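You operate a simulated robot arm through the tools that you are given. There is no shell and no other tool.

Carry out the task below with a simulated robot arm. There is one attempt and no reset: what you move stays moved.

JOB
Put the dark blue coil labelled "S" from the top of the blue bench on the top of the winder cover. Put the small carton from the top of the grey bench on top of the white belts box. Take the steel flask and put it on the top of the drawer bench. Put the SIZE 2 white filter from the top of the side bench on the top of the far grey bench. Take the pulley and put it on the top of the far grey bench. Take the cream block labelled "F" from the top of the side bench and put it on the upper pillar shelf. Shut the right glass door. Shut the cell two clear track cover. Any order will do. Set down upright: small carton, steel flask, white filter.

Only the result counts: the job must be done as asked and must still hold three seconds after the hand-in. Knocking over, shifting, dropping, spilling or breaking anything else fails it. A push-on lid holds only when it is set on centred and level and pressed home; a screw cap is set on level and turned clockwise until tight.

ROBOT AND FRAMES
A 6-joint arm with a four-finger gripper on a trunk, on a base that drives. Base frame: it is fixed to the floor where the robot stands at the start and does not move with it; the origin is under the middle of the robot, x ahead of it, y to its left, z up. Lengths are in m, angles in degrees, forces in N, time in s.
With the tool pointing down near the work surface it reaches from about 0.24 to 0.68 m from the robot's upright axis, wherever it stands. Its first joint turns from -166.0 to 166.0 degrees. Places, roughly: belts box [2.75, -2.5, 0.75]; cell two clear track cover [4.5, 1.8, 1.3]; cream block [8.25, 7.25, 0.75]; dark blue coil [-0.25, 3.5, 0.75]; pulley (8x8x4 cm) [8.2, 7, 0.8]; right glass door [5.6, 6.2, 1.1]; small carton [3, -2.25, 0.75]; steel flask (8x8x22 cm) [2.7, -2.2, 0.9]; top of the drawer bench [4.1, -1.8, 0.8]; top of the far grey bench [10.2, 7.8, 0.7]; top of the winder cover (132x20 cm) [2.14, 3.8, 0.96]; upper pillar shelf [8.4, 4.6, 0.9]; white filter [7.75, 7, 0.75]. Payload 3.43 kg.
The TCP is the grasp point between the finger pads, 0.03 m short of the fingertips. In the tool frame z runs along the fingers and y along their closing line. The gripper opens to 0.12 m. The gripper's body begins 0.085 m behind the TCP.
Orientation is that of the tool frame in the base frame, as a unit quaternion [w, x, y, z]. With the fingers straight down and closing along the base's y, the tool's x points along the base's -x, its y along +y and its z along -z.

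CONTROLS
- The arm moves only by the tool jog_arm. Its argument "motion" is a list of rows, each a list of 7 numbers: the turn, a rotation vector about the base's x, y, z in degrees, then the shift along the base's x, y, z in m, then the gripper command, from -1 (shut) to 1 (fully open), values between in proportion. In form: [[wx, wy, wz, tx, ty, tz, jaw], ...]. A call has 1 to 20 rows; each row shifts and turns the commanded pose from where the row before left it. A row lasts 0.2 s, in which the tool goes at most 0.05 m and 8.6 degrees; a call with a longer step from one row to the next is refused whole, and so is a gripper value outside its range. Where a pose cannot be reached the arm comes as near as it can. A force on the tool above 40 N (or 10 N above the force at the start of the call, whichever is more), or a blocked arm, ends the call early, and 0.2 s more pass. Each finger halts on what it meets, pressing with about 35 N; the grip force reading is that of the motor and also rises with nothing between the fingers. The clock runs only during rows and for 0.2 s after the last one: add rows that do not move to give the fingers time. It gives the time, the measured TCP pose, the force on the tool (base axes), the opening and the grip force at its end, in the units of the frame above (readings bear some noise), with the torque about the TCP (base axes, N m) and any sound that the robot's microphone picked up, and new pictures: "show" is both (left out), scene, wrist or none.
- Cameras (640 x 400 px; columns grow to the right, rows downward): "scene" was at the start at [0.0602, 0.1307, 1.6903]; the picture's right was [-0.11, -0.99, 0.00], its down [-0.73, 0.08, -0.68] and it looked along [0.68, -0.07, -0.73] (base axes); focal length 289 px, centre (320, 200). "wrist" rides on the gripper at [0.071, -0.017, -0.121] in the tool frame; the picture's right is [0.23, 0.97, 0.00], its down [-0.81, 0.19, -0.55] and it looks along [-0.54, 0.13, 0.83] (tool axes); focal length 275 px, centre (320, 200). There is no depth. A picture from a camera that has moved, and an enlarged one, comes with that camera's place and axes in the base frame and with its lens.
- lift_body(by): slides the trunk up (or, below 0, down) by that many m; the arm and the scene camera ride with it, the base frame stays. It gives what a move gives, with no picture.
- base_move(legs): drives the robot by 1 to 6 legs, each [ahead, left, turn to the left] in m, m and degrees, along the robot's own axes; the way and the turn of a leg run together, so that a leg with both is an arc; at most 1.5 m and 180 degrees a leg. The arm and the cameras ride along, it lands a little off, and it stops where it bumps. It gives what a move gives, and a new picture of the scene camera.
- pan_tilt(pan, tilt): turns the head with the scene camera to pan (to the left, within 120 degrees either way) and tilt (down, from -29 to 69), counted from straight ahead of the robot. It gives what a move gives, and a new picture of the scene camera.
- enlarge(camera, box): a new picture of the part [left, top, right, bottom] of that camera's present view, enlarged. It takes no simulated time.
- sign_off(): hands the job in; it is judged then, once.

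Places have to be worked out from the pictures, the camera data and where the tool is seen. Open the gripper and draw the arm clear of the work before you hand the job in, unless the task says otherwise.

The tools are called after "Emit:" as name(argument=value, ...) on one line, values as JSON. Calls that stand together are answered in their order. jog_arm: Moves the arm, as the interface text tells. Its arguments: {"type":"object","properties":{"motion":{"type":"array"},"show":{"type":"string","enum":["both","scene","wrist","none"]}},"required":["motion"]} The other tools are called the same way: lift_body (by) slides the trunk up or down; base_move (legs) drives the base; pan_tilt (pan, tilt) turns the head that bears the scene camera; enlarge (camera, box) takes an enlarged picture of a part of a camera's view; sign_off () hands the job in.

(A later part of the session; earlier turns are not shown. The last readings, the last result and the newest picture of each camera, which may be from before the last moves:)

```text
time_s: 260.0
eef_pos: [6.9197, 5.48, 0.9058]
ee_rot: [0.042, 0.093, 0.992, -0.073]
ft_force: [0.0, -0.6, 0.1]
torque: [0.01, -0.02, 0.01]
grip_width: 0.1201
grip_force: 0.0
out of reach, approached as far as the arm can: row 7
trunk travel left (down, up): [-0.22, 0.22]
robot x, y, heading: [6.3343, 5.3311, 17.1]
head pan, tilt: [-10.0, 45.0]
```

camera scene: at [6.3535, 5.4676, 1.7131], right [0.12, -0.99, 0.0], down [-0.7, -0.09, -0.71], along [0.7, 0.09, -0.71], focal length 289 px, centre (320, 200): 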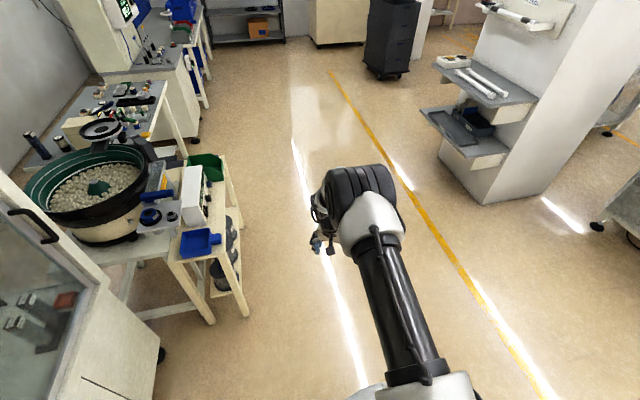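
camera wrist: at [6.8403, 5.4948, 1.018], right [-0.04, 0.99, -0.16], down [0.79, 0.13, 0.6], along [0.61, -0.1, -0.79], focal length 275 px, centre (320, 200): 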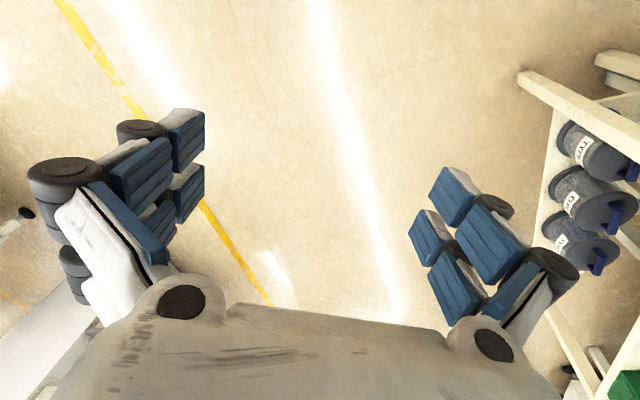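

Only +x roll is limited. I try at a yaw of +25° with the corresponding levelling axis.

Emit:
jog_arm(motion=[[0, 0, 8, 0, 0, 0, 1], [0, 0, 8, 0, 0, 0, 1], [0, 0, 8, 0, 0, 0, 1], [1.6, 1.8, 0, 0, 0, 0, 1], [1.6, 1.8, 0, 0, 0, 0, 1], [1.6, 1.8, 0, 0, 0, 0, 1], [1.6, 1.8, 0, 0, 0, 0, 1], [0, 0, 0, 0, 0, 0, 1]], show="none")

```text
time_s: 261.8
eef_pos: [6.9195, 5.4809, 0.905]
ee_rot: [0.056, -0.115, 0.99, -0.063]
ft_force: [0.7, 0.1, 0.3]
torque: [0.02, -0.02, 0.01]
grip_width: 0.1201
grip_force: 0.1
out of reach, approached as far as the arm can: row 5, 7
trunk travel left (down, up): [-0.22, 0.22]
robot x, y, heading: [6.3302, 5.3328, 16.8]
head pan, tilt: [-10.0, 45.0]
```

I think the wrist flipped (forearm roll near its limit). I'll unwind it: roll the tool about the estimated forearm axis by −170° (down → right → up), keeping the wrist centre still; the surroundings in front of the robot are free.

Emit:
jog_arm(motion=[[-6.66, -2.03, 4.88, 0.0119, -0.0162, 0.0096, 1], [-6.66, -2.03, 4.88, 0.0119, -0.0162, 0.0096, 1], [-6.66, -2.03, 4.88, 0.0119, -0.0162, 0.0096, 1], [-6.66, -2.03, 4.88, 0.0119, -0.0162, 0.0096, 1], [-6.66, -2.03, 4.88, 0.0119, -0.0162, 0.0096, 1], [-6.66, -2.03, 4.88, 0.0137, -0.0021, 0.0176, 1], [-6.66, -2.03, 4.88, 0.0137, -0.0021, 0.0176, 1], [-6.66, -2.03, 4.88, 0.0137, -0.0021, 0.0176, 1], [-6.66, -2.03, 4.88, 0.0137, -0.0021, 0.0176, 1], [-6.66, -2.03, 4.88, 0.0137, -0.0021, 0.0176, 1]], show="scene")

```text
time_s: 264.0
eef_pos: [7.0489, 5.3895, 1.0417]
ee_rot: [0.165, -0.489, 0.642, -0.567]
ft_force: [0.4, -0.3, -0.1]
torque: [-0.02, 0.03, 0.01]
grip_width: 0.12
grip_force: 0.1
trunk travel left (down, up): [-0.22, 0.22]
robot x, y, heading: [6.3281, 5.3296, 17.1]
head pan, tilt: [-10.0, 45.0]
camera scene: at [6.3536, 5.4674, 1.7131], right [0.12, -0.99, 0.0], down [-0.7, -0.08, -0.71], along [0.7, 0.08, -0.71], focal length 289 px, centre (320, 200)
```

scene: 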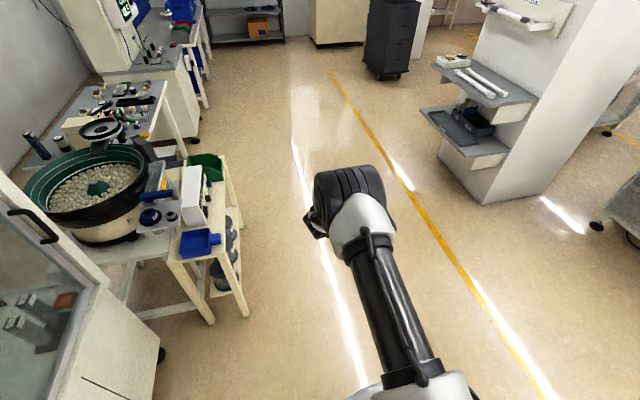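

No limit flagged so far. I continue the second half of the unwinding.

Emit:
jog_arm(motion=[[-6.66, -2.03, 4.88, 0.008, 0.0129, 0.0163, 1], [-6.66, -2.03, 4.88, 0.008, 0.0129, 0.0163, 1], [-6.66, -2.03, 4.88, 0.008, 0.0129, 0.0163, 1], [-6.66, -2.03, 4.88, 0.008, 0.0129, 0.0163, 1], [-6.66, -2.03, 4.88, 0.008, 0.0129, 0.0163, 1], [-6.66, -2.03, 4.88, -0.0017, 0.0212, 0.0065, 1], [-6.66, -2.03, 4.88, -0.0017, 0.0212, 0.0065, 1], [-6.66, -2.03, 4.88, -0.0017, 0.0212, 0.0065, 1], [-6.66, -2.03, 4.88, -0.0017, 0.0212, 0.0065, 1], [-6.66, -2.03, 4.88, -0.0017, 0.0212, 0.0065, 1]], show="both")

```text
time_s: 266.2
eef_pos: [7.079, 5.5603, 1.1571]
ee_rot: [-0.186, 0.605, 0.043, 0.773]
ft_force: [0.6, 0.4, 0.3]
torque: [0.02, -0.01, 0.02]
grip_width: 0.1199
grip_force: 0.0
trunk travel left (down, up): [-0.22, 0.22]
robot x, y, heading: [6.3339, 5.3306, 16.9]
head pan, tilt: [-10.0, 45.0]
camera scene: at [6.3534, 5.4674, 1.7131], right [0.12, -0.99, 0.0], down [-0.7, -0.08, -0.71], along [0.7, 0.08, -0.71], focal length 289 px, centre (320, 200)
camera wrist: at [6.9493, 5.5236, 1.1945], right [0.29, -0.96, 0.06], down [-0.28, -0.15, -0.95], along [0.92, 0.25, -0.31], focal length 275 px, centre (320, 200)
```

scene: 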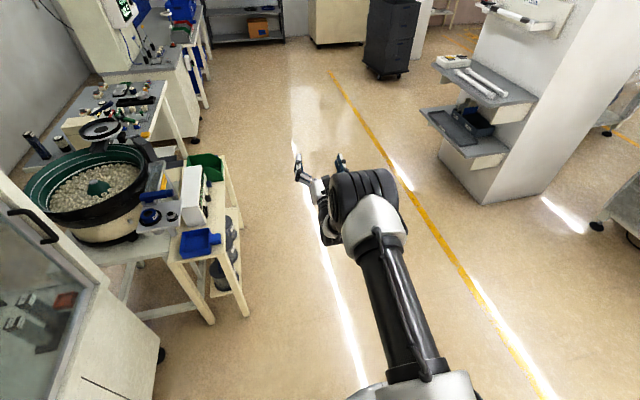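
wrist: 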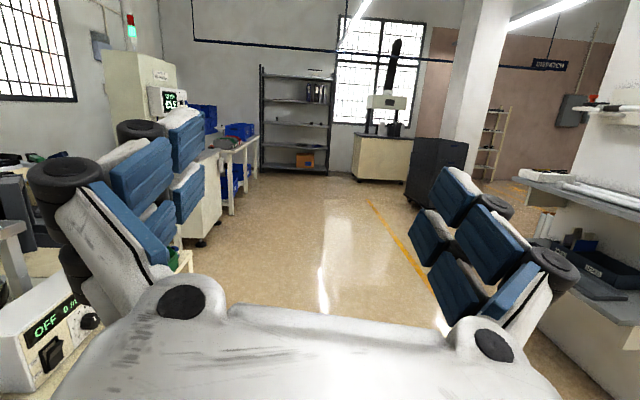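

Now I pitch the tool down through alignment to vertical (12 × 8.5°).

Emit:
jog_arm(motion=[[-2.48, 8.13, 0, 0.0053, 0.0016, -0.0292, 1], [-2.48, 8.13, 0, 0.0011, 0.0004, -0.0296, 1], [-2.48, 8.13, 0, -0.0032, -0.001, -0.0294, 1], [-2.48, 8.13, 0, -0.0072, -0.0022, -0.0288, 1], [-2.48, 8.13, 0, -0.0112, -0.0034, -0.0272, 1], [-2.48, 8.13, 0, -0.0149, -0.0046, -0.0252, 1], [-2.48, 8.13, 0, -0.0184, -0.0056, -0.0226, 1], [-2.48, 8.13, 0, -0.0212, -0.0065, -0.0196, 1], [-2.48, 8.13, 0, -0.0239, -0.0073, -0.016, 1], [-2.48, 8.13, 0, -0.0258, -0.0079, -0.0122, 1], [-2.48, 8.13, 0, -0.0273, -0.0084, -0.008, 1], [-2.48, 8.13, 0, -0.0281, -0.0086, -0.0037, 1], [0, 0, 0, 0, 0, 0, 1]], show="both")

```text
time_s: 269.0
eef_pos: [6.9047, 5.5084, 0.9051]
ee_rot: [-0.011, 0.998, 0.062, 0.026]
ft_force: [0.8, 0.2, -0.5]
torque: [-0.02, 0.01, 0.01]
grip_width: 0.12
grip_force: 0.1
trunk travel left (down, up): [-0.22, 0.22]
robot x, y, heading: [6.3321, 5.3326, 17.1]
head pan, tilt: [-10.0, 45.0]
camera scene: at [6.3535, 5.4675, 1.7131], right [0.12, -0.99, 0.0], down [-0.7, -0.08, -0.71], along [0.7, 0.08, -0.71], focal length 289 px, centre (320, 200)
camera wrist: at [6.9678, 5.5299, 1.0284], right [0.35, -0.94, -0.01], down [-0.81, -0.31, 0.5], along [-0.47, -0.17, -0.86], focal length 275 px, centre (320, 200)
```

scene: 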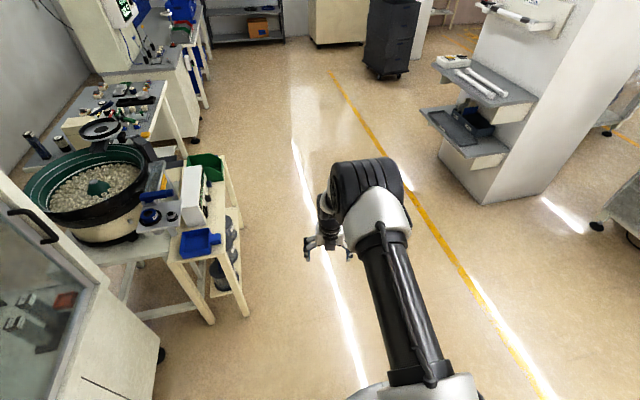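
wrist: 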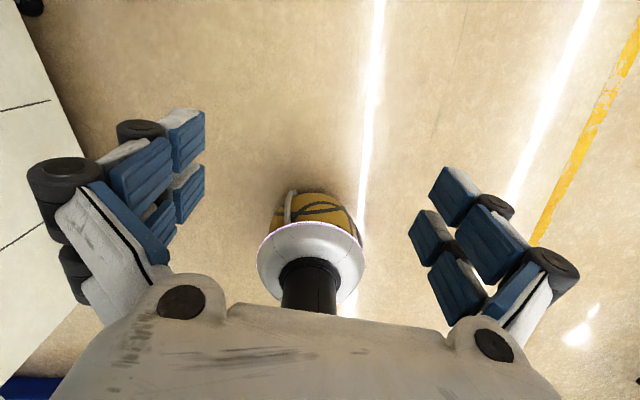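

The wrist is unwound and the tool points down, with yaw turned 180°. I level the remaining 3° and yaw −170° to restore the normal camera side.

Emit:
jog_arm(motion=[[-1.4, 2.9, 0, 0, 0, 0, 1], [0, 0, -8.5, 0, 0, 0, 1], [0, 0, -8.5, 0, 0, 0, 1], [0, 0, -8.5, 0, 0, 0, 1], [0, 0, -8.5, 0, 0, 0, 1], [0, 0, -8.5, 0, 0, 0, 1], [0, 0, -8.5, 0, 0, 0, 1], [0, 0, -8.5, 0, 0, 0, 1], [0, 0, -8.5, 0, 0, 0, 1], [0, 0, -8.5, 0, 0, 0, 1], [0, 0, -8.5, 0, 0, 0, 1], [0, 0, -8.5, 0, 0, 0, 1], [0, 0, -8.5, 0, 0, 0, 1], [0, 0, -8.5, 0, 0, 0, 1], [0, 0, -8.5, 0, 0, 0, 1], [0, 0, -8.5, 0, 0, 0, 1], [0, 0, -8.5, 0, 0, 0, 1], [0, 0, -8.5, 0, 0, 0, 1], [0, 0, -8.5, 0, 0, 0, 1], [0, 0, -8.5, 0, 0, 0, 1]], show="none")

Emit:
jog_arm(motion=[[0, 0, -8.5, 0, 0, 0, 1], [0, 0, 0, -0.03, -0.01, 0.03, 1], [0, 0, 0, -0.03, -0.01, 0.03, 1], [0, 0, 0, -0.03, -0.01, 0.03, 1], [0, 0, 0, -0.02, -0.01, 0.03, 1], [0, 0, 0, -0.0, -0.0, 0.04, 1], [0, 0, 0, 0, 0, 0.04, 1]], show="wrist")

```text
time_s: 273.2
eef_pos: [6.9041, 5.5069, 0.904]
ee_rot: [-0.002, -0.222, 0.975, -0.001]
ft_force: [0.9, -0.7, 0.3]
torque: [-0.03, 0.01, 0.01]
grip_width: 0.1199
grip_force: 0.0
trunk travel left (down, up): [-0.22, 0.22]
robot x, y, heading: [6.3336, 5.3331, 16.9]
head pan, tilt: [-10.0, 45.0]
```

```text
time_s: 274.8
eef_pos: [6.7937, 5.4666, 1.1047]
ee_rot: [-0.002, -0.15, 0.989, -0.002]
ft_force: [-0.4, -1.0, 0.0]
torque: [0.01, 0.0, 0.0]
grip_width: 0.1201
grip_force: 0.1
trunk travel left (down, up): [-0.22, 0.22]
robot x, y, heading: [6.3339, 5.3297, 17.0]
head pan, tilt: [-10.0, 45.0]
camera wrist: at [6.7316, 5.4293, 1.2241], right [-0.51, 0.86, 0.0], down [0.72, 0.42, 0.55], along [0.47, 0.28, -0.84], focal length 275 px, centre (320, 200)
```

wrist: 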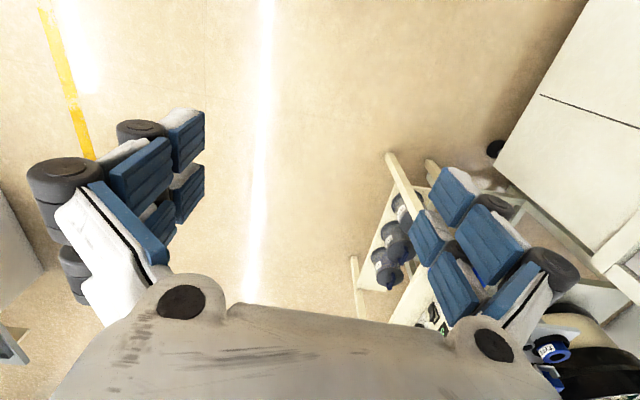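

The arm is back to normal. I drive along the aisle (keeping clear of the reel stand) to in front of the side bench and turn to face it.

Emit:
base_move(legs=[[0.2, -0.35, 3], [1.0, 0, 0], [0.9, 0, 0], [0, 0, 90]])

Emit:
pan_tilt(pan=15, tilt=35)

```text
time_s: 290.2
eef_pos: [8.252, 6.1769, 1.103]
ee_rot: [0.0, 0.819, -0.573, 0.002]
ft_force: [-0.5, -0.5, 0.5]
torque: [-0.01, 0.01, 0.0]
grip_width: 0.1201
grip_force: 0.0
trunk travel left (down, up): [-0.22, 0.22]
robot x, y, heading: [8.4103, 5.7203, 109.7]
head pan, tilt: [-10.0, 45.0]
camera scene: at [8.2727, 5.734, 1.7131], right [0.99, 0.17, 0.0], down [0.12, -0.7, -0.71], along [-0.12, 0.7, -0.71], focal length 289 px, centre (320, 200)
```

scene: 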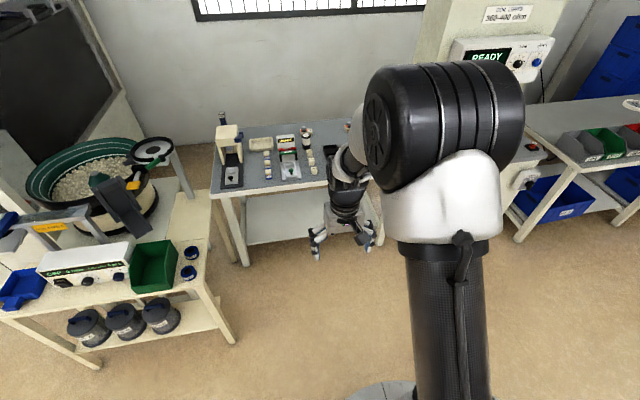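

```text
time_s: 291.1
eef_pos: [8.2519, 6.1769, 1.105]
ee_rot: [0.001, 0.819, -0.573, 0.003]
ft_force: [-0.8, -0.6, 0.3]
torque: [0.01, 0.03, -0.01]
grip_width: 0.1199
grip_force: 0.1
trunk travel left (down, up): [-0.22, 0.22]
robot x, y, heading: [8.4124, 5.7195, 109.9]
head pan, tilt: [15.0, 35.0]
camera scene: at [8.2364, 5.7264, 1.7279], right [0.82, 0.57, 0.0], down [0.33, -0.47, -0.82], along [-0.47, 0.67, -0.57], focal length 289 px, centre (320, 200)
```

scene: 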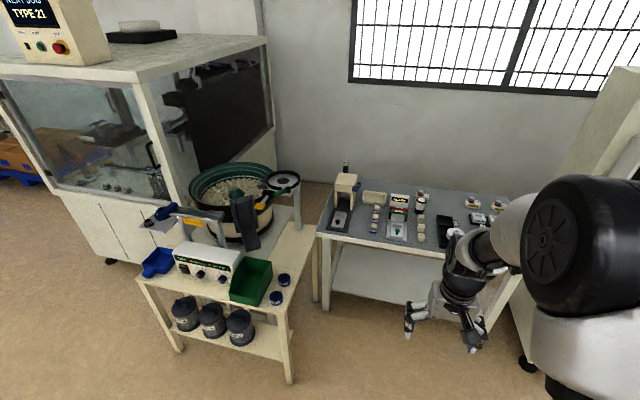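

I enlarge the side bench top.

Emit:
enlarge(camera="scene", box=[310, 155, 530, 265])

```text
2.91 times, centred on (420, 210) of scene
camera zoom: at [8.2364, 5.7264, 1.7279], right [0.82, 0.57, 0.0], down [0.33, -0.47, -0.82], along [-0.47, 0.67, -0.57], focal length 840 px, centre (29, 171)
```

zoom: 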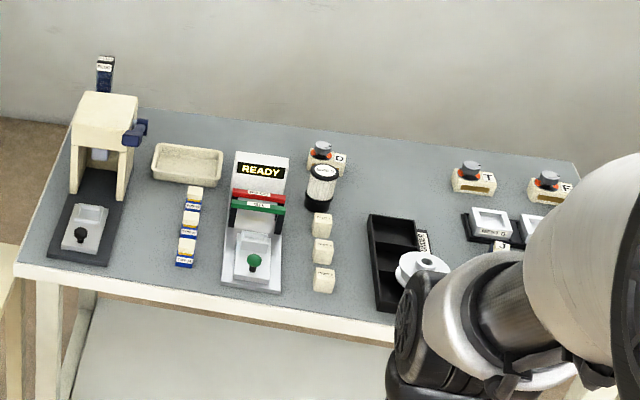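

Filters stand at ≈(7.94,7.06) and (7.53,7.06); the pulley at ≈(8.17,6.98); block "F" at ≈(8.30,7.35). I move closer and inspect labels.

Emit:
base_move(legs=[[0.65, 0.1, 0]])

Emit:
pan_tilt(pan=25, tilt=40)

Emit:
enlarge(camera="scene", box=[220, 120, 460, 280])

```text
time_s: 294.7
eef_pos: [7.9476, 6.7586, 1.1029]
ee_rot: [0.0, 0.816, -0.577, 0.002]
ft_force: [0.0, 0.4, -0.4]
torque: [-0.03, 0.01, 0.01]
grip_width: 0.1201
grip_force: 0.1
trunk travel left (down, up): [-0.22, 0.22]
robot x, y, heading: [8.1002, 6.2976, 109.3]
head pan, tilt: [15.0, 35.0]
camera scene: at [7.9272, 6.3076, 1.7279], right [0.83, 0.56, 0.0], down [0.32, -0.47, -0.82], along [-0.46, 0.68, -0.57], focal length 289 px, centre (320, 200)
```

scene: 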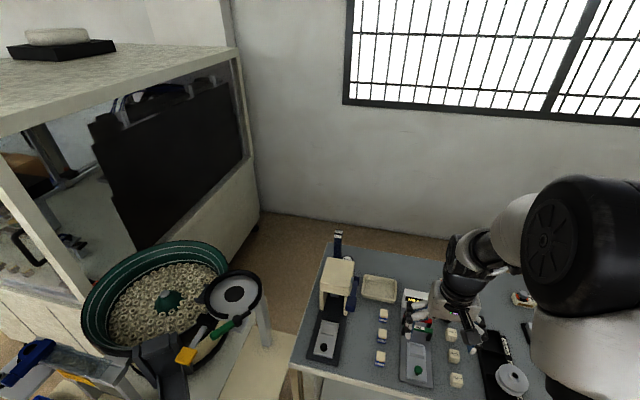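

```text
time_s: 295.4
eef_pos: [7.9466, 6.757, 1.1033]
ee_rot: [0.0, 0.817, -0.577, 0.002]
ft_force: [0.6, -0.5, 0.3]
torque: [-0.01, 0.01, -0.01]
grip_width: 0.1199
grip_force: 0.1
trunk travel left (down, up): [-0.22, 0.22]
robot x, y, heading: [8.1034, 6.3022, 109.3]
head pan, tilt: [25.0, 40.0]
camera scene: at [7.9179, 6.2952, 1.7204], right [0.72, 0.7, 0.0], down [0.45, -0.46, -0.77], along [-0.53, 0.55, -0.64], focal length 289 px, centre (320, 200)
```

scene: 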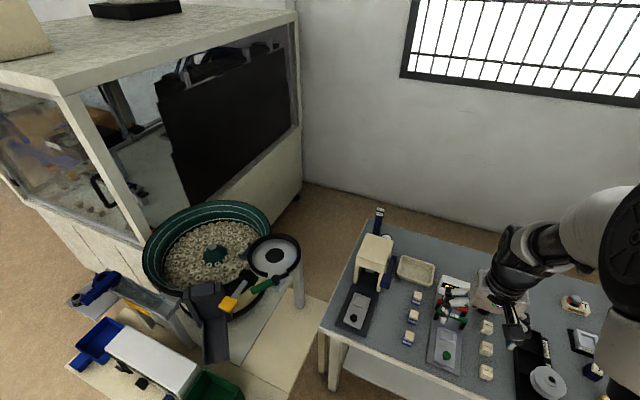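

```text
2.50 times, centred on (340, 200) of scene
camera zoom: at [7.9179, 6.2952, 1.7204], right [0.72, 0.7, 0.0], down [0.45, -0.46, -0.77], along [-0.53, 0.55, -0.64], focal length 722 px, centre (270, 200)
```

zoom: 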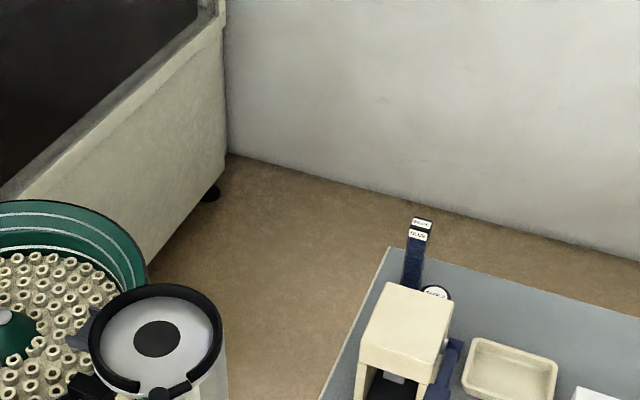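

I take a wrist view of the bench top and look to the right of the arm with the head camera.

Emit:
jog_arm(motion=[[0, 0, 0, 0, 0, 0, 1]], show="wrist")

Emit:
pan_tilt(pan=0, tilt=50)

Emit:
enlarge(camera="scene", box=[200, 80, 420, 240])

```text
time_s: 295.8
eef_pos: [7.9461, 6.7563, 1.1028]
ee_rot: [0.0, 0.817, -0.577, 0.002]
ft_force: [0.7, -0.1, -0.5]
torque: [-0.01, 0.01, -0.01]
grip_width: 0.1203
grip_force: 0.1
trunk travel left (down, up): [-0.22, 0.22]
robot x, y, heading: [8.1004, 6.2998, 109.2]
head pan, tilt: [25.0, 40.0]
camera wrist: at [7.9871, 6.6955, 1.2235], right [-0.84, -0.54, 0.0], down [-0.45, 0.7, 0.55], along [-0.3, 0.46, -0.83], focal length 275 px, centre (320, 200)
```

wrist: 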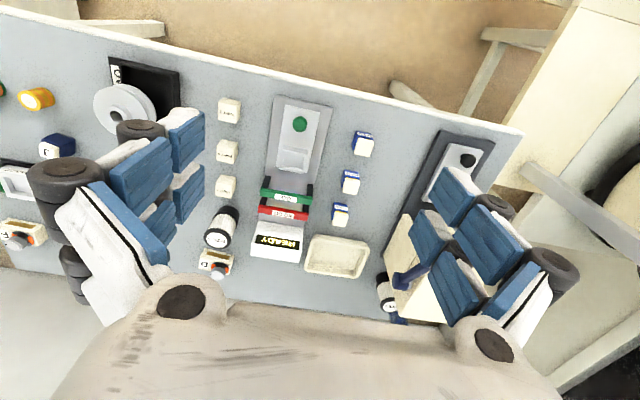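

```text
time_s: 296.7
eef_pos: [7.9455, 6.757, 1.105]
ee_rot: [0.001, 0.817, -0.577, 0.002]
ft_force: [-0.1, 0.1, -0.8]
torque: [-0.01, 0.03, -0.01]
grip_width: 0.1199
grip_force: 0.1
trunk travel left (down, up): [-0.22, 0.22]
robot x, y, heading: [8.099, 6.2971, 109.0]
head pan, tilt: [0.0, 50.0]
camera scene: at [7.9515, 6.3069, 1.7062], right [0.94, 0.33, 0.0], down [0.25, -0.72, -0.64], along [-0.21, 0.61, -0.77], focal length 289 px, centre (320, 200)
```

scene: 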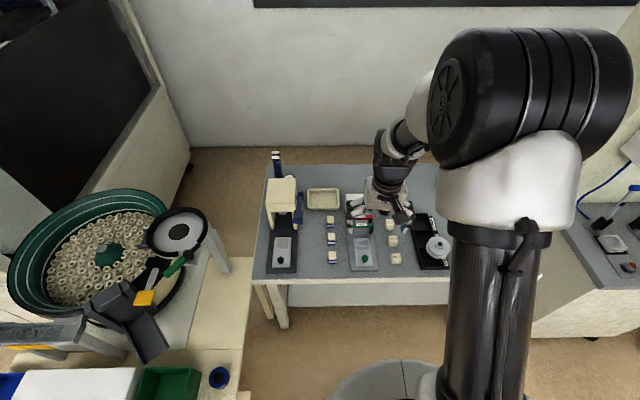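

```text
2.50 times, centred on (310, 160) of scene
camera zoom: at [7.9515, 6.3069, 1.7062], right [0.94, 0.33, 0.0], down [0.25, -0.72, -0.64], along [-0.21, 0.61, -0.77], focal length 722 px, centre (345, 300)
```

zoom: 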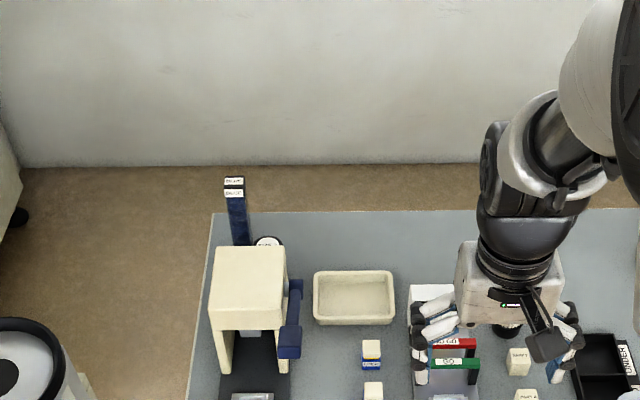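

I enlarge the wrist view to read the filters' top labels.

Emit:
enlarge(camera="wrist", box=[190, 190, 260, 290])

Emit:
enlarge(camera="wrist", box=[350, 250, 430, 330])

Emit:
enlarge(camera="wrist", box=[0, 60, 200, 260])

```text
4.00 times, centred on (225, 240) of wrist
camera zoom: at [7.987, 6.6955, 1.2235], right [-0.84, -0.54, 0.0], down [-0.45, 0.7, 0.55], along [-0.3, 0.46, -0.83], focal length 1101 px, centre (700, 40)
```

zoom: 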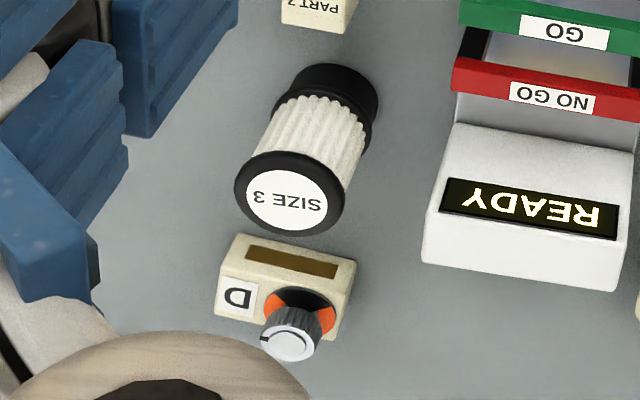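

```text
5.00 times, centred on (390, 290) of wrist
camera zoom: at [7.987, 6.6955, 1.2235], right [-0.84, -0.54, 0.0], down [-0.45, 0.7, 0.55], along [-0.3, 0.46, -0.83], focal length 1376 px, centre (-30, -250)
```

zoom: 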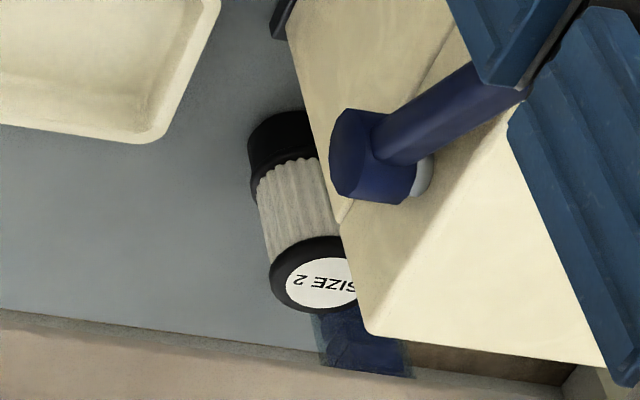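

```text
2.00 times, centred on (100, 160) of wrist
camera zoom: at [7.987, 6.6955, 1.2235], right [-0.84, -0.54, 0.0], down [-0.45, 0.7, 0.55], along [-0.3, 0.46, -0.83], focal length 551 px, centre (760, 280)
```

zoom: 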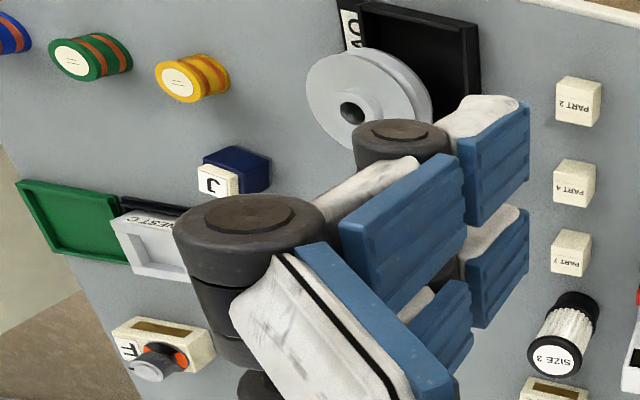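

The SIZE 2 filter is the one behind the press at ≈(7.563,7.06), top z≈0.85; the nearer one is SIZE 3. I start with the pulley: shift the base right and slightly closer.

Emit:
base_move(legs=[[0.12, -0.28, 0.8]])

Emit:
jog_arm(motion=[[0, 0, 0, 0, 0, 0, 1]], show="wrist")

```text
time_s: 298.8
eef_pos: [8.1638, 6.9603, 1.1035]
ee_rot: [0.0, 0.821, -0.571, 0.002]
ft_force: [0.0, 0.2, -0.2]
torque: [0.0, 0.07, 0.0]
grip_width: 0.1199
grip_force: 0.0
trunk travel left (down, up): [-0.22, 0.22]
robot x, y, heading: [8.3267, 6.51, 109.9]
head pan, tilt: [0.0, 50.0]
camera scene: at [8.1755, 6.5116, 1.7062], right [0.94, 0.34, 0.0], down [0.26, -0.72, -0.64], along [-0.22, 0.6, -0.77], focal length 289 px, centre (320, 200)
```

scene: 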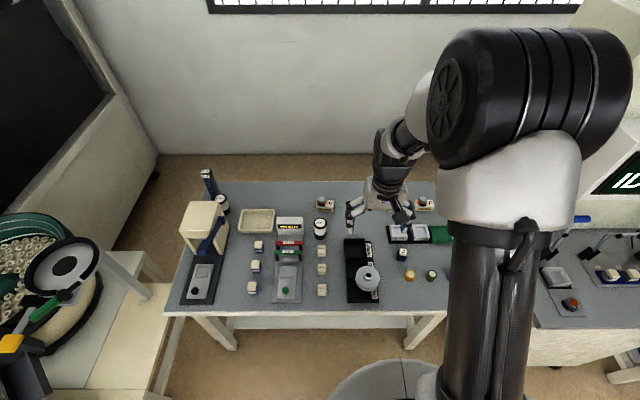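

```text
time_s: 299.2
eef_pos: [8.1642, 6.9616, 1.1038]
ee_rot: [0.0, 0.821, -0.571, 0.002]
ft_force: [-0.6, 0.3, 0.1]
torque: [-0.05, -0.01, 0.01]
grip_width: 0.12
grip_force: 0.0
trunk travel left (down, up): [-0.22, 0.22]
robot x, y, heading: [8.3222, 6.5031, 110.2]
head pan, tilt: [0.0, 50.0]
camera wrist: at [8.2047, 6.8999, 1.2235], right [-0.83, -0.55, 0.0], down [-0.46, 0.69, 0.55], along [-0.3, 0.46, -0.84], focal length 275 px, centre (320, 200)
```

wrist: 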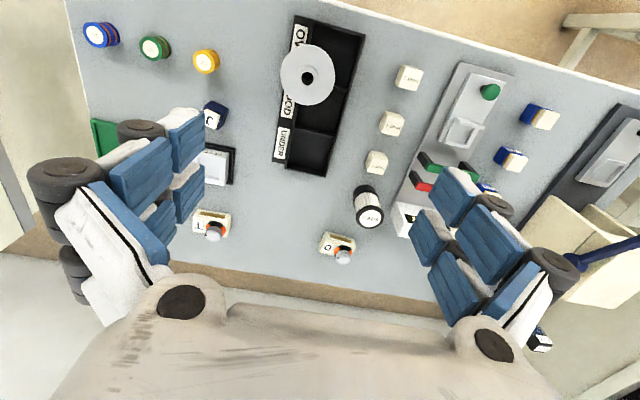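

Pulley centre ≈(8.181,6.964), top ≈0.80. I go above it, down to z≈0.88, and look again.

Emit:
jog_arm(motion=[[0, 0, 0, 0.017, 0.002, -0.045, 1], [0, 0, 0, 0, 0, -0.045, 1], [0, 0, 0, 0, 0, -0.045, 1], [0, 0, 0, 0, 0, -0.045, 1], [0, 0, 0, 0, 0, -0.045, 1], [0, 0, 0, 0, 0, 0, 1]])

```text
time_s: 300.6
eef_pos: [8.1783, 6.9625, 0.8773]
ee_rot: [0.0, 0.821, -0.571, 0.001]
ft_force: [-0.4, 0.7, 0.1]
torque: [0.0, 0.02, -0.03]
grip_width: 0.1198
grip_force: 0.1
trunk travel left (down, up): [-0.22, 0.22]
robot x, y, heading: [8.3236, 6.5056, 110.0]
head pan, tilt: [0.0, 50.0]
camera scene: at [8.175, 6.5103, 1.7063], right [0.94, 0.34, 0.0], down [0.26, -0.72, -0.64], along [-0.22, 0.6, -0.77], focal length 289 px, centre (320, 200)
camera wrist: at [8.2201, 6.9023, 0.997], right [-0.83, -0.55, 0.0], down [-0.46, 0.69, 0.55], along [-0.3, 0.46, -0.83], focal length 275 px, centre (320, 200)
```

scene: 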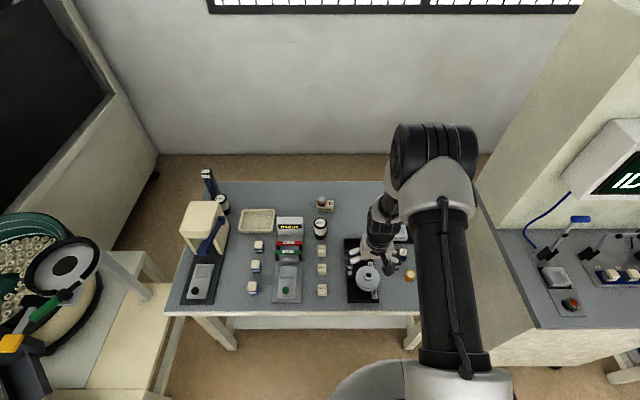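
wrist: 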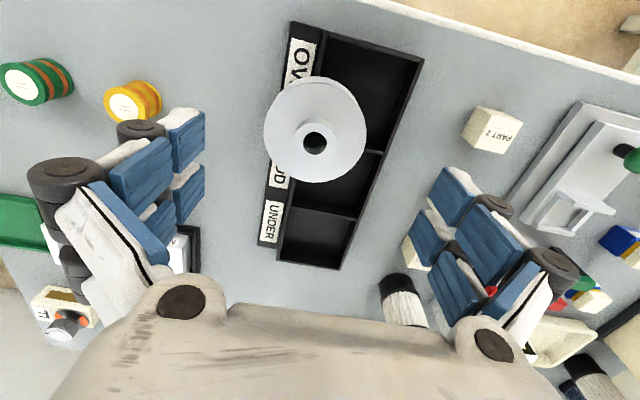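

Pulley top ≈0.793 (from its apparent size), resting on the tray. I descend to z≈0.802 with the jaws at ~0.105 m, then close.

Emit:
jog_arm(motion=[[0, 0, 0, 0.007, 0.003, -0.03, 0.8], [0, 0, 0, 0, 0, -0.025, 0.8], [0, 0, 0, 0, 0, -0.02, 0.8], [0, 0, 0, 0, 0, 0, 0.8]], show="wrist")

```text
time_s: 301.6
eef_pos: [8.1864, 6.965, 0.8027]
ee_rot: [-0.001, 0.821, -0.571, 0.001]
ft_force: [-0.9, -0.2, -0.1]
torque: [0.0, 0.0, 0.0]
grip_width: 0.1081
grip_force: 0.0
trunk travel left (down, up): [-0.22, 0.22]
robot x, y, heading: [8.3213, 6.5065, 109.8]
head pan, tilt: [0.0, 50.0]
camera wrist: at [8.2282, 6.9049, 0.9227], right [-0.83, -0.55, 0.0], down [-0.46, 0.69, 0.55], along [-0.3, 0.46, -0.83], focal length 275 px, centre (320, 200)
```

wrist: 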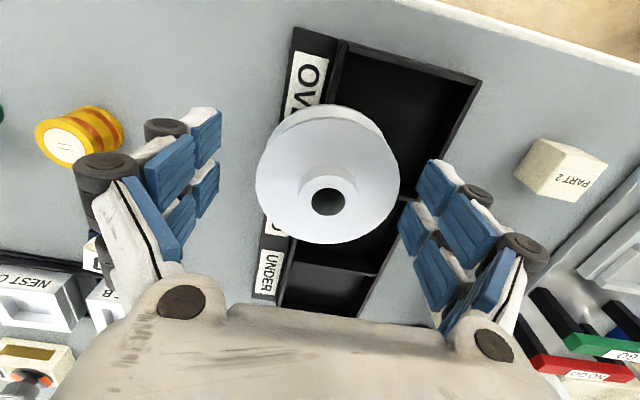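

The spool-shaped pulley sits between the pads. I recentre 5 mm and close.

Emit:
jog_arm(motion=[[0, 0, 0, -0.005, -0.002, 0, 0.8], [0, 0, 0, 0, 0, -0.002, 0.5], [0, 0, 0, 0, 0, 0, 0], [0, 0, 0, 0, 0, 0, -0.5], [0, 0, 0, 0, 0, 0, -1], [0, 0, 0, 0, 0, 0, -1], [0, 0, 0, 0, 0, 0, -1]], show="wrist")

```text
time_s: 303.2
eef_pos: [8.182, 6.9629, 0.8013]
ee_rot: [0.0, 0.821, -0.571, 0.001]
ft_force: [-0.8, -0.3, 2.2]
torque: [-0.07, 0.06, -0.05]
grip_width: 0.0773
grip_force: 35.2
trunk travel left (down, up): [-0.22, 0.22]
robot x, y, heading: [8.3299, 6.5055, 110.0]
head pan, tilt: [0.0, 50.0]
camera wrist: at [8.2231, 6.9028, 0.9213], right [-0.83, -0.55, 0.0], down [-0.46, 0.69, 0.55], along [-0.3, 0.46, -0.83], focal length 275 px, centre (320, 200)
```

wrist: 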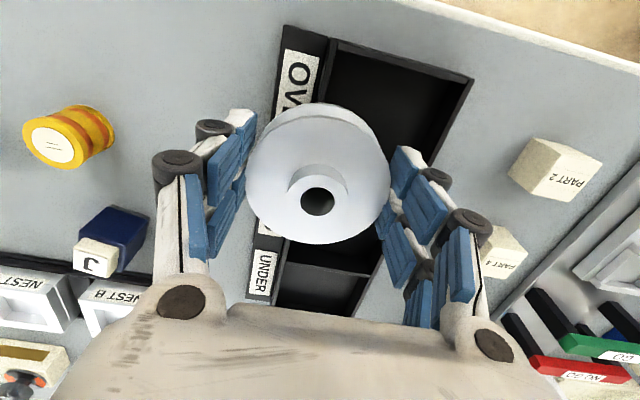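

Gripped at 77 mm. I lift it.

Emit:
jog_arm(motion=[[0, 0, 0, 0, 0, 0.02, -1], [0, 0, 0, 0, 0, 0.04, -1], [0, 0, 0, 0, 0, 0.045, -1], [0, 0, 0, 0, 0, 0.045, -1], [0, 0, 0, 0, 0, 0.045, -1], [0, 0, 0, 0, 0, 0.045, -1], [0, 0, 0, 0.01, -0.03, 0.03, -1], [0, 0, 0, 0, 0, 0, -1]])

```text
time_s: 305.0
eef_pos: [8.1923, 6.936, 1.0697]
ee_rot: [0.0, 0.821, -0.571, 0.002]
ft_force: [0.3, 0.3, -2.1]
torque: [-0.02, -0.03, -0.02]
grip_width: 0.0775
grip_force: 34.8
trunk travel left (down, up): [-0.22, 0.22]
robot x, y, heading: [8.3202, 6.5058, 110.3]
head pan, tilt: [0.0, 50.0]
camera scene: at [8.1743, 6.5124, 1.706], right [0.94, 0.34, 0.0], down [0.26, -0.72, -0.64], along [-0.22, 0.6, -0.77], focal length 289 px, centre (320, 200)
camera wrist: at [8.2338, 6.8756, 1.1902], right [-0.83, -0.55, 0.0], down [-0.46, 0.7, 0.55], along [-0.3, 0.46, -0.84], focal length 275 px, centre (320, 200)
```

scene: 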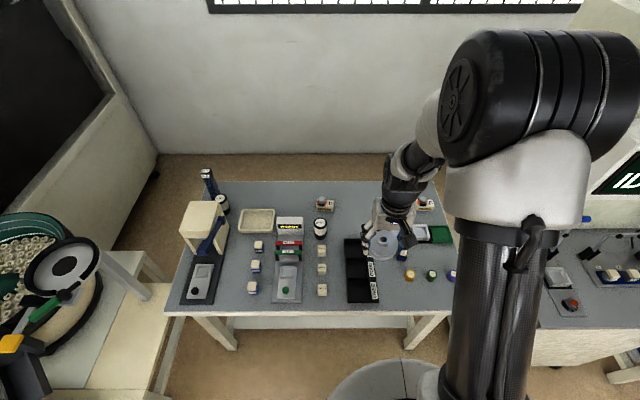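
wrist: 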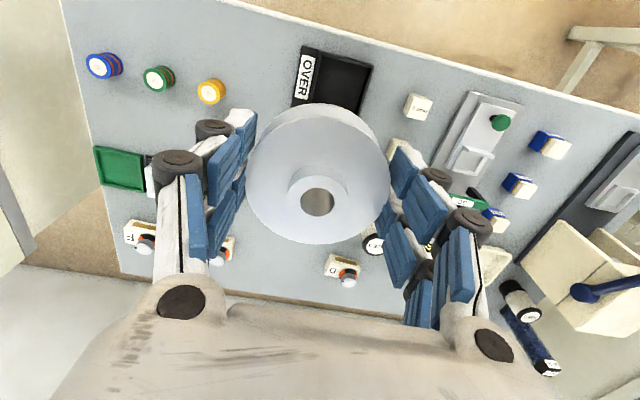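

Pulley secured. I back off, strafe right along the benches toward the far grey bench (u≈12.26, v≈3.84), and look.

Emit:
base_move(legs=[[-0.55, 0, 0], [0, -1.1, 0], [0, -1.0, 0]])

Emit:
pan_tilt(pan=20, tilt=35)

```text
time_s: 318.2
eef_pos: [10.3841, 7.1306, 1.0716]
ee_rot: [0.0, 0.813, -0.582, 0.002]
ft_force: [0.8, 0.0, -1.7]
torque: [-0.03, -0.01, 0.0]
grip_width: 0.0774
grip_force: 35.5
trunk travel left (down, up): [-0.22, 0.22]
robot x, y, heading: [10.5047, 6.697, 108.5]
head pan, tilt: [0.0, 50.0]
camera scene: at [10.3538, 6.7064, 1.7062], right [0.95, 0.32, 0.0], down [0.24, -0.73, -0.64], along [-0.2, 0.61, -0.77], focal length 289 px, centre (320, 200)
```

scene: 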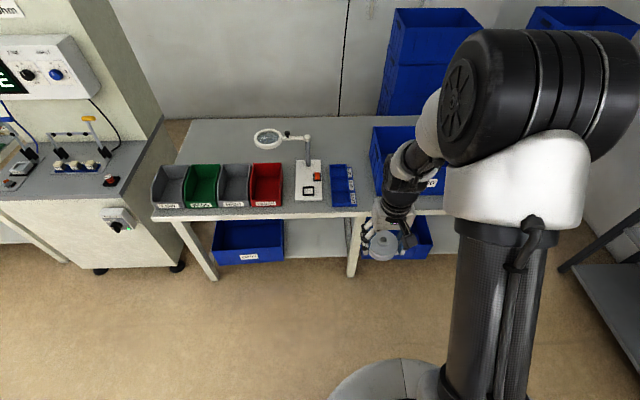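

```text
time_s: 319.0
eef_pos: [10.3824, 7.1297, 1.0715]
ee_rot: [0.0, 0.813, -0.582, 0.002]
ft_force: [0.6, -0.2, -0.8]
torque: [-0.01, 0.02, 0.0]
grip_width: 0.0775
grip_force: 35.7
trunk travel left (down, up): [-0.22, 0.22]
robot x, y, heading: [10.5016, 6.6923, 108.2]
head pan, tilt: [20.0, 35.0]
camera scene: at [10.3232, 6.7023, 1.7279], right [0.78, 0.62, 0.0], down [0.36, -0.45, -0.82], along [-0.51, 0.64, -0.57], focal length 289 px, centre (320, 200)
```

scene: 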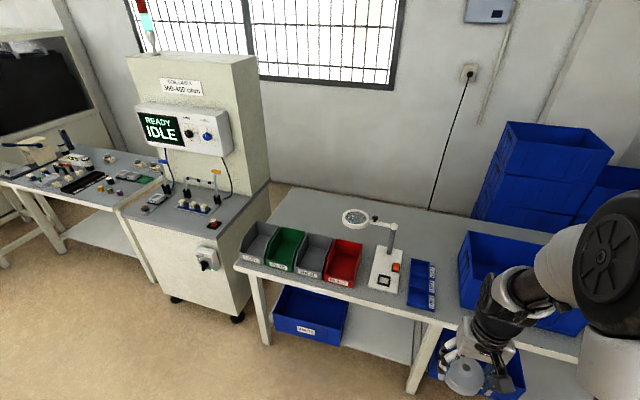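

The far grey bench has free space behind the small blue tray, right of the lamp (≈u 12.19, v 3.88). I drive ahead 0.53 m and look.

Emit:
base_move(legs=[[0.53, 0.0, 1.5]])

Emit:
pan_tilt(pan=10, tilt=45)

Emit:
jog_arm(motion=[[0, 0, 0, 0, 0, 0, -1]], show="wrist")

```text
time_s: 322.1
eef_pos: [10.1897, 7.6378, 1.0707]
ee_rot: [0.0, 0.823, -0.569, 0.001]
ft_force: [-0.3, -0.7, -1.0]
torque: [-0.03, 0.02, -0.01]
grip_width: 0.0777
grip_force: 35.0
trunk travel left (down, up): [-0.22, 0.22]
robot x, y, heading: [10.3242, 7.2049, 110.2]
head pan, tilt: [20.0, 35.0]
camera scene: at [10.1429, 7.2079, 1.7279], right [0.76, 0.65, 0.0], down [0.37, -0.44, -0.82], along [-0.53, 0.62, -0.57], focal length 289 px, centre (320, 200)
```

scene: 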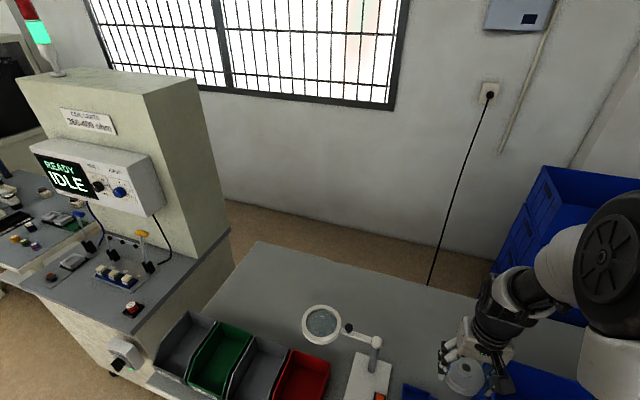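

```text
time_s: 322.9
eef_pos: [10.1874, 7.637, 1.0717]
ee_rot: [0.001, 0.822, -0.569, 0.001]
ft_force: [0.3, -0.6, -0.7]
torque: [0.01, 0.0, -0.02]
grip_width: 0.0774
grip_force: 35.2
trunk travel left (down, up): [-0.22, 0.22]
robot x, y, heading: [10.3244, 7.2074, 110.5]
head pan, tilt: [10.0, 45.0]
camera scene: at [10.1591, 7.2101, 1.7131], right [0.86, 0.51, 0.0], down [0.36, -0.61, -0.71], along [-0.36, 0.61, -0.71], focal length 289 px, centre (320, 200)
```

scene: 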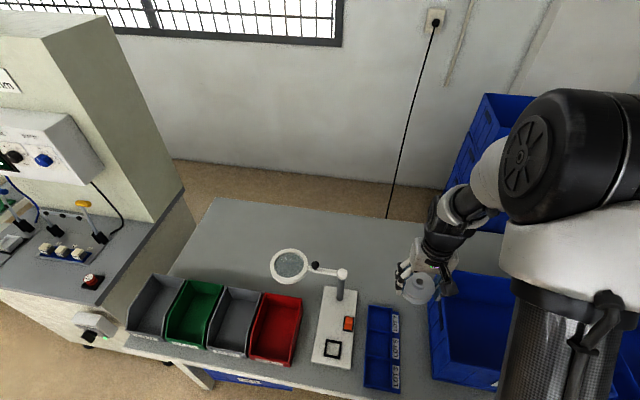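

```text
time_s: 323.3
eef_pos: [10.19, 7.6383, 1.0714]
ee_rot: [0.001, 0.823, -0.568, 0.002]
ft_force: [0.7, -0.9, -2.5]
torque: [0.01, -0.01, 0.05]
grip_width: 0.0775
grip_force: 35.0
trunk travel left (down, up): [-0.22, 0.22]
robot x, y, heading: [10.3227, 7.2076, 110.1]
head pan, tilt: [10.0, 45.0]
camera wrist: at [10.2307, 7.5764, 1.1904], right [-0.83, -0.56, 0.0], down [-0.47, 0.69, 0.55], along [-0.31, 0.46, -0.83], focal length 275 px, centre (320, 200)
```

wrist: 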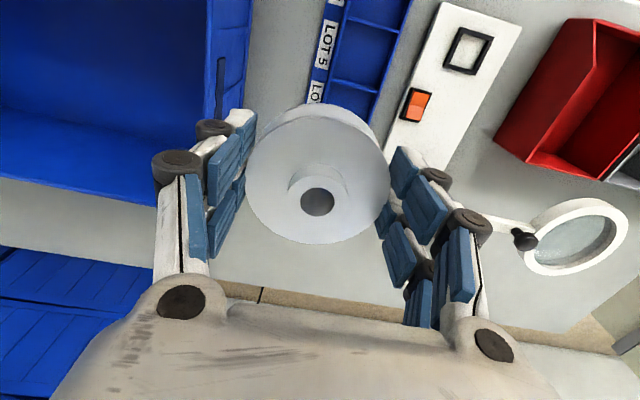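

There's ample free surface behind. I extend 0.185 m along +v over the spot and descend to z≈0.85.

Emit:
jog_arm(motion=[[0, 0, 0, -0.0165, 0.0435, 0, -1], [0, 0, 0, -0.0165, 0.0435, 0, -1], [0, 0, 0, -0.0165, 0.0435, 0, -1], [0, 0, 0, -0.0165, 0.0435, 0, -1], [0, 0, 0, 0, 0, -0.045, -1], [0, 0, 0, 0, 0, -0.045, -1], [0, 0, 0, 0, 0, -0.045, -1], [0, 0, 0, 0, 0, -0.045, -1], [0, 0, 0, 0, 0, -0.03, -1], [0, 0, 0, 0, 0, 0, -1]])

```text
time_s: 325.5
eef_pos: [10.1213, 7.8127, 0.8581]
ee_rot: [-0.001, 0.822, -0.569, 0.003]
ft_force: [0.3, 0.4, -2.0]
torque: [0.0, 0.01, 0.0]
grip_width: 0.0775
grip_force: 34.9
trunk travel left (down, up): [-0.22, 0.22]
robot x, y, heading: [10.3219, 7.2068, 110.3]
head pan, tilt: [10.0, 45.0]
camera scene: at [10.1592, 7.2101, 1.7131], right [0.86, 0.51, 0.0], down [0.36, -0.61, -0.71], along [-0.36, 0.61, -0.71], focal length 289 px, centre (320, 200)
camera wrist: at [10.1637, 7.7512, 0.9785], right [-0.83, -0.56, 0.0], down [-0.47, 0.69, 0.55], along [-0.31, 0.46, -0.83], focal length 275 px, centre (320, 200)
```

scene: 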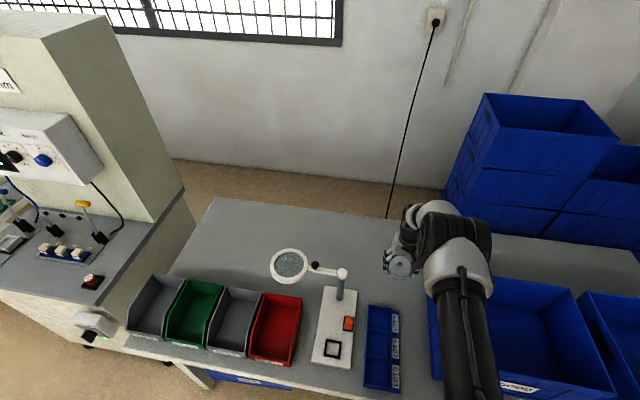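
wrist: 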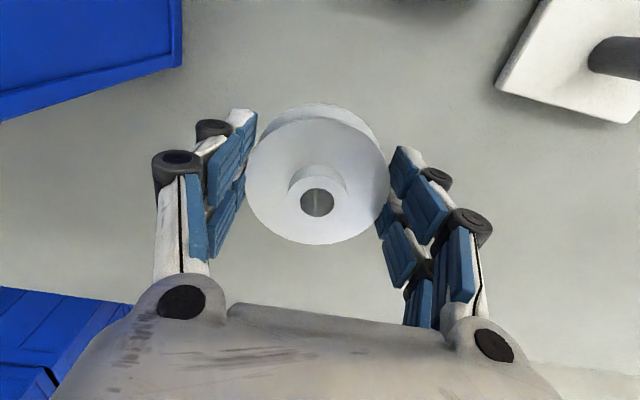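

Clear spot. I descend gently until contact.

Emit:
jog_arm(motion=[[0, 0, 0, 0, 0, -0.025, -1], [0, 0, 0, 0, 0, -0.02, -1], [0, 0, 0, 0, 0, -0.01, -1], [0, 0, 0, 0, 0, -0.008, -1], [0, 0, 0, 0, 0, -0.006, -1], [0, 0, 0, 0, 0, -0.005, -1], [0, 0, 0, 0, 0, -0.005, -1], [0, 0, 0, 0, 0, -0.005, -1], [0, 0, 0, 0, 0, -0.005, -1]], show="wrist")

```text
time_s: 327.5
eef_pos: [10.1231, 7.8123, 0.7748]
ee_rot: [-0.002, 0.823, -0.569, -0.001]
ft_force: [1.4, -4.5, 20.7]
torque: [0.1, 0.02, -0.1]
grip_width: 0.0778
grip_force: 35.1
trunk travel left (down, up): [-0.22, 0.22]
robot x, y, heading: [10.3218, 7.2065, 110.4]
head pan, tilt: [10.0, 45.0]
camera wrist: at [10.1647, 7.75, 0.8945], right [-0.83, -0.56, 0.0], down [-0.47, 0.69, 0.56], along [-0.31, 0.46, -0.83], focal length 275 px, centre (320, 200)
```

wrist: 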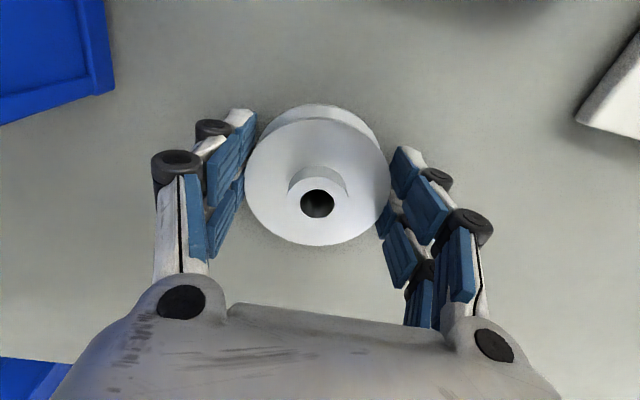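

Contact. I release and lift away.

Emit:
jog_arm(motion=[[0, 0, 0, 0, 0, 0.004, -1], [0, 0, 0, 0, 0, 0, 0.3], [0, 0, 0, 0, 0, 0, 0.8], [0, 0, 0, 0, 0, 0, 0.8], [0, 0, 0, 0, 0, 0.02, 0.8], [0, 0, 0, 0, 0, 0.04, 0.8], [0, 0, 0, 0, 0, 0.045, 0.8], [0, 0, 0, 0, 0, 0.045, 0.8], [0, 0, 0, 0, 0, 0.045, 0.8], [0, 0, 0, 0, 0, 0.045, 0.8], [0, 0, 0, 0, 0, 0.045, 0.8]])

```text
time_s: 329.9
eef_pos: [10.1232, 7.808, 1.0613]
ee_rot: [0.0, 0.822, -0.569, 0.003]
ft_force: [1.2, 0.6, 0.8]
torque: [0.05, -0.01, 0.0]
grip_width: 0.1082
grip_force: 0.1
trunk travel left (down, up): [-0.22, 0.22]
robot x, y, heading: [10.3245, 7.2047, 110.5]
head pan, tilt: [10.0, 45.0]
camera scene: at [10.1594, 7.2091, 1.7131], right [0.86, 0.51, 0.0], down [0.36, -0.61, -0.71], along [-0.36, 0.61, -0.71], focal length 289 px, centre (320, 200)
camera wrist: at [10.1644, 7.7467, 1.1812], right [-0.83, -0.56, 0.0], down [-0.47, 0.69, 0.55], along [-0.31, 0.46, -0.84], focal length 275 px, centre (320, 200)
```

scene: 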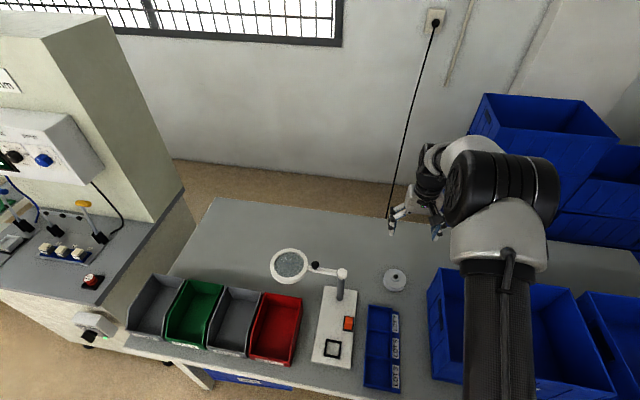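
wrist: 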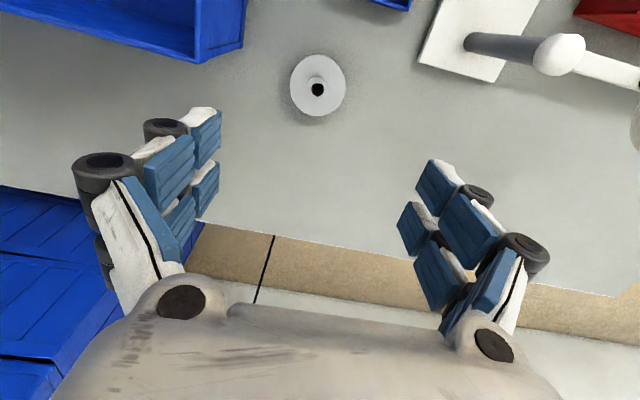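

Pulley placed on the far grey bench. I retract the arm and drive back to the side bench for the SIZE 2 filter.

Emit:
jog_arm(motion=[[0, 0, 0, 0.0165, -0.0435, 0.01, 1], [0, 0, 0, 0.0165, -0.0435, 0.01, 1], [0, 0, 0, 0.0165, -0.0435, 0.01, 1], [0, 0, 0, 0.0165, -0.0435, 0.01, 1]], show="none")

Emit:
base_move(legs=[[-0.5, 0, 0], [0, 1.2, 0], [0, 1.2, 0]])

```text
time_s: 330.9
eef_pos: [10.1908, 7.6343, 1.1023]
ee_rot: [-0.001, 0.823, -0.568, 0.001]
ft_force: [0.1, -1.3, -0.1]
torque: [0.04, 0.04, 0.0]
grip_width: 0.1198
grip_force: 0.0
trunk travel left (down, up): [-0.22, 0.22]
robot x, y, heading: [10.3262, 7.2082, 110.1]
head pan, tilt: [10.0, 45.0]
```

```text
time_s: 345.2
eef_pos: [8.1, 6.3444, 1.1016]
ee_rot: [0.0, 0.826, -0.564, 0.002]
ft_force: [-0.3, -0.4, 0.4]
torque: [0.01, -0.01, -0.02]
grip_width: 0.1201
grip_force: 0.1
trunk travel left (down, up): [-0.22, 0.22]
robot x, y, heading: [8.2377, 5.9193, 110.8]
head pan, tilt: [10.0, 45.0]
camera scene: at [8.0726, 5.9178, 1.7131], right [0.86, 0.51, 0.0], down [0.36, -0.61, -0.71], along [-0.36, 0.61, -0.71], focal length 289 px, centre (320, 200)
```

scene: 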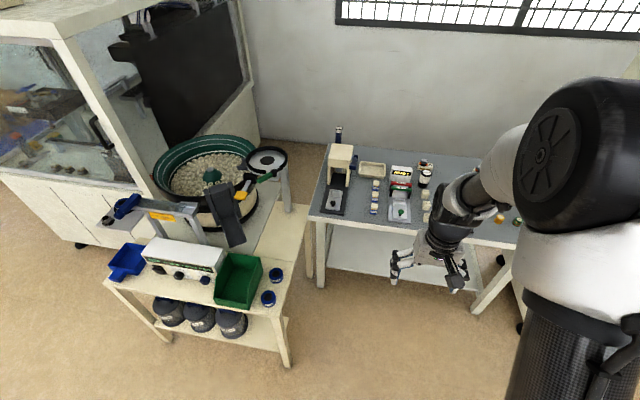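

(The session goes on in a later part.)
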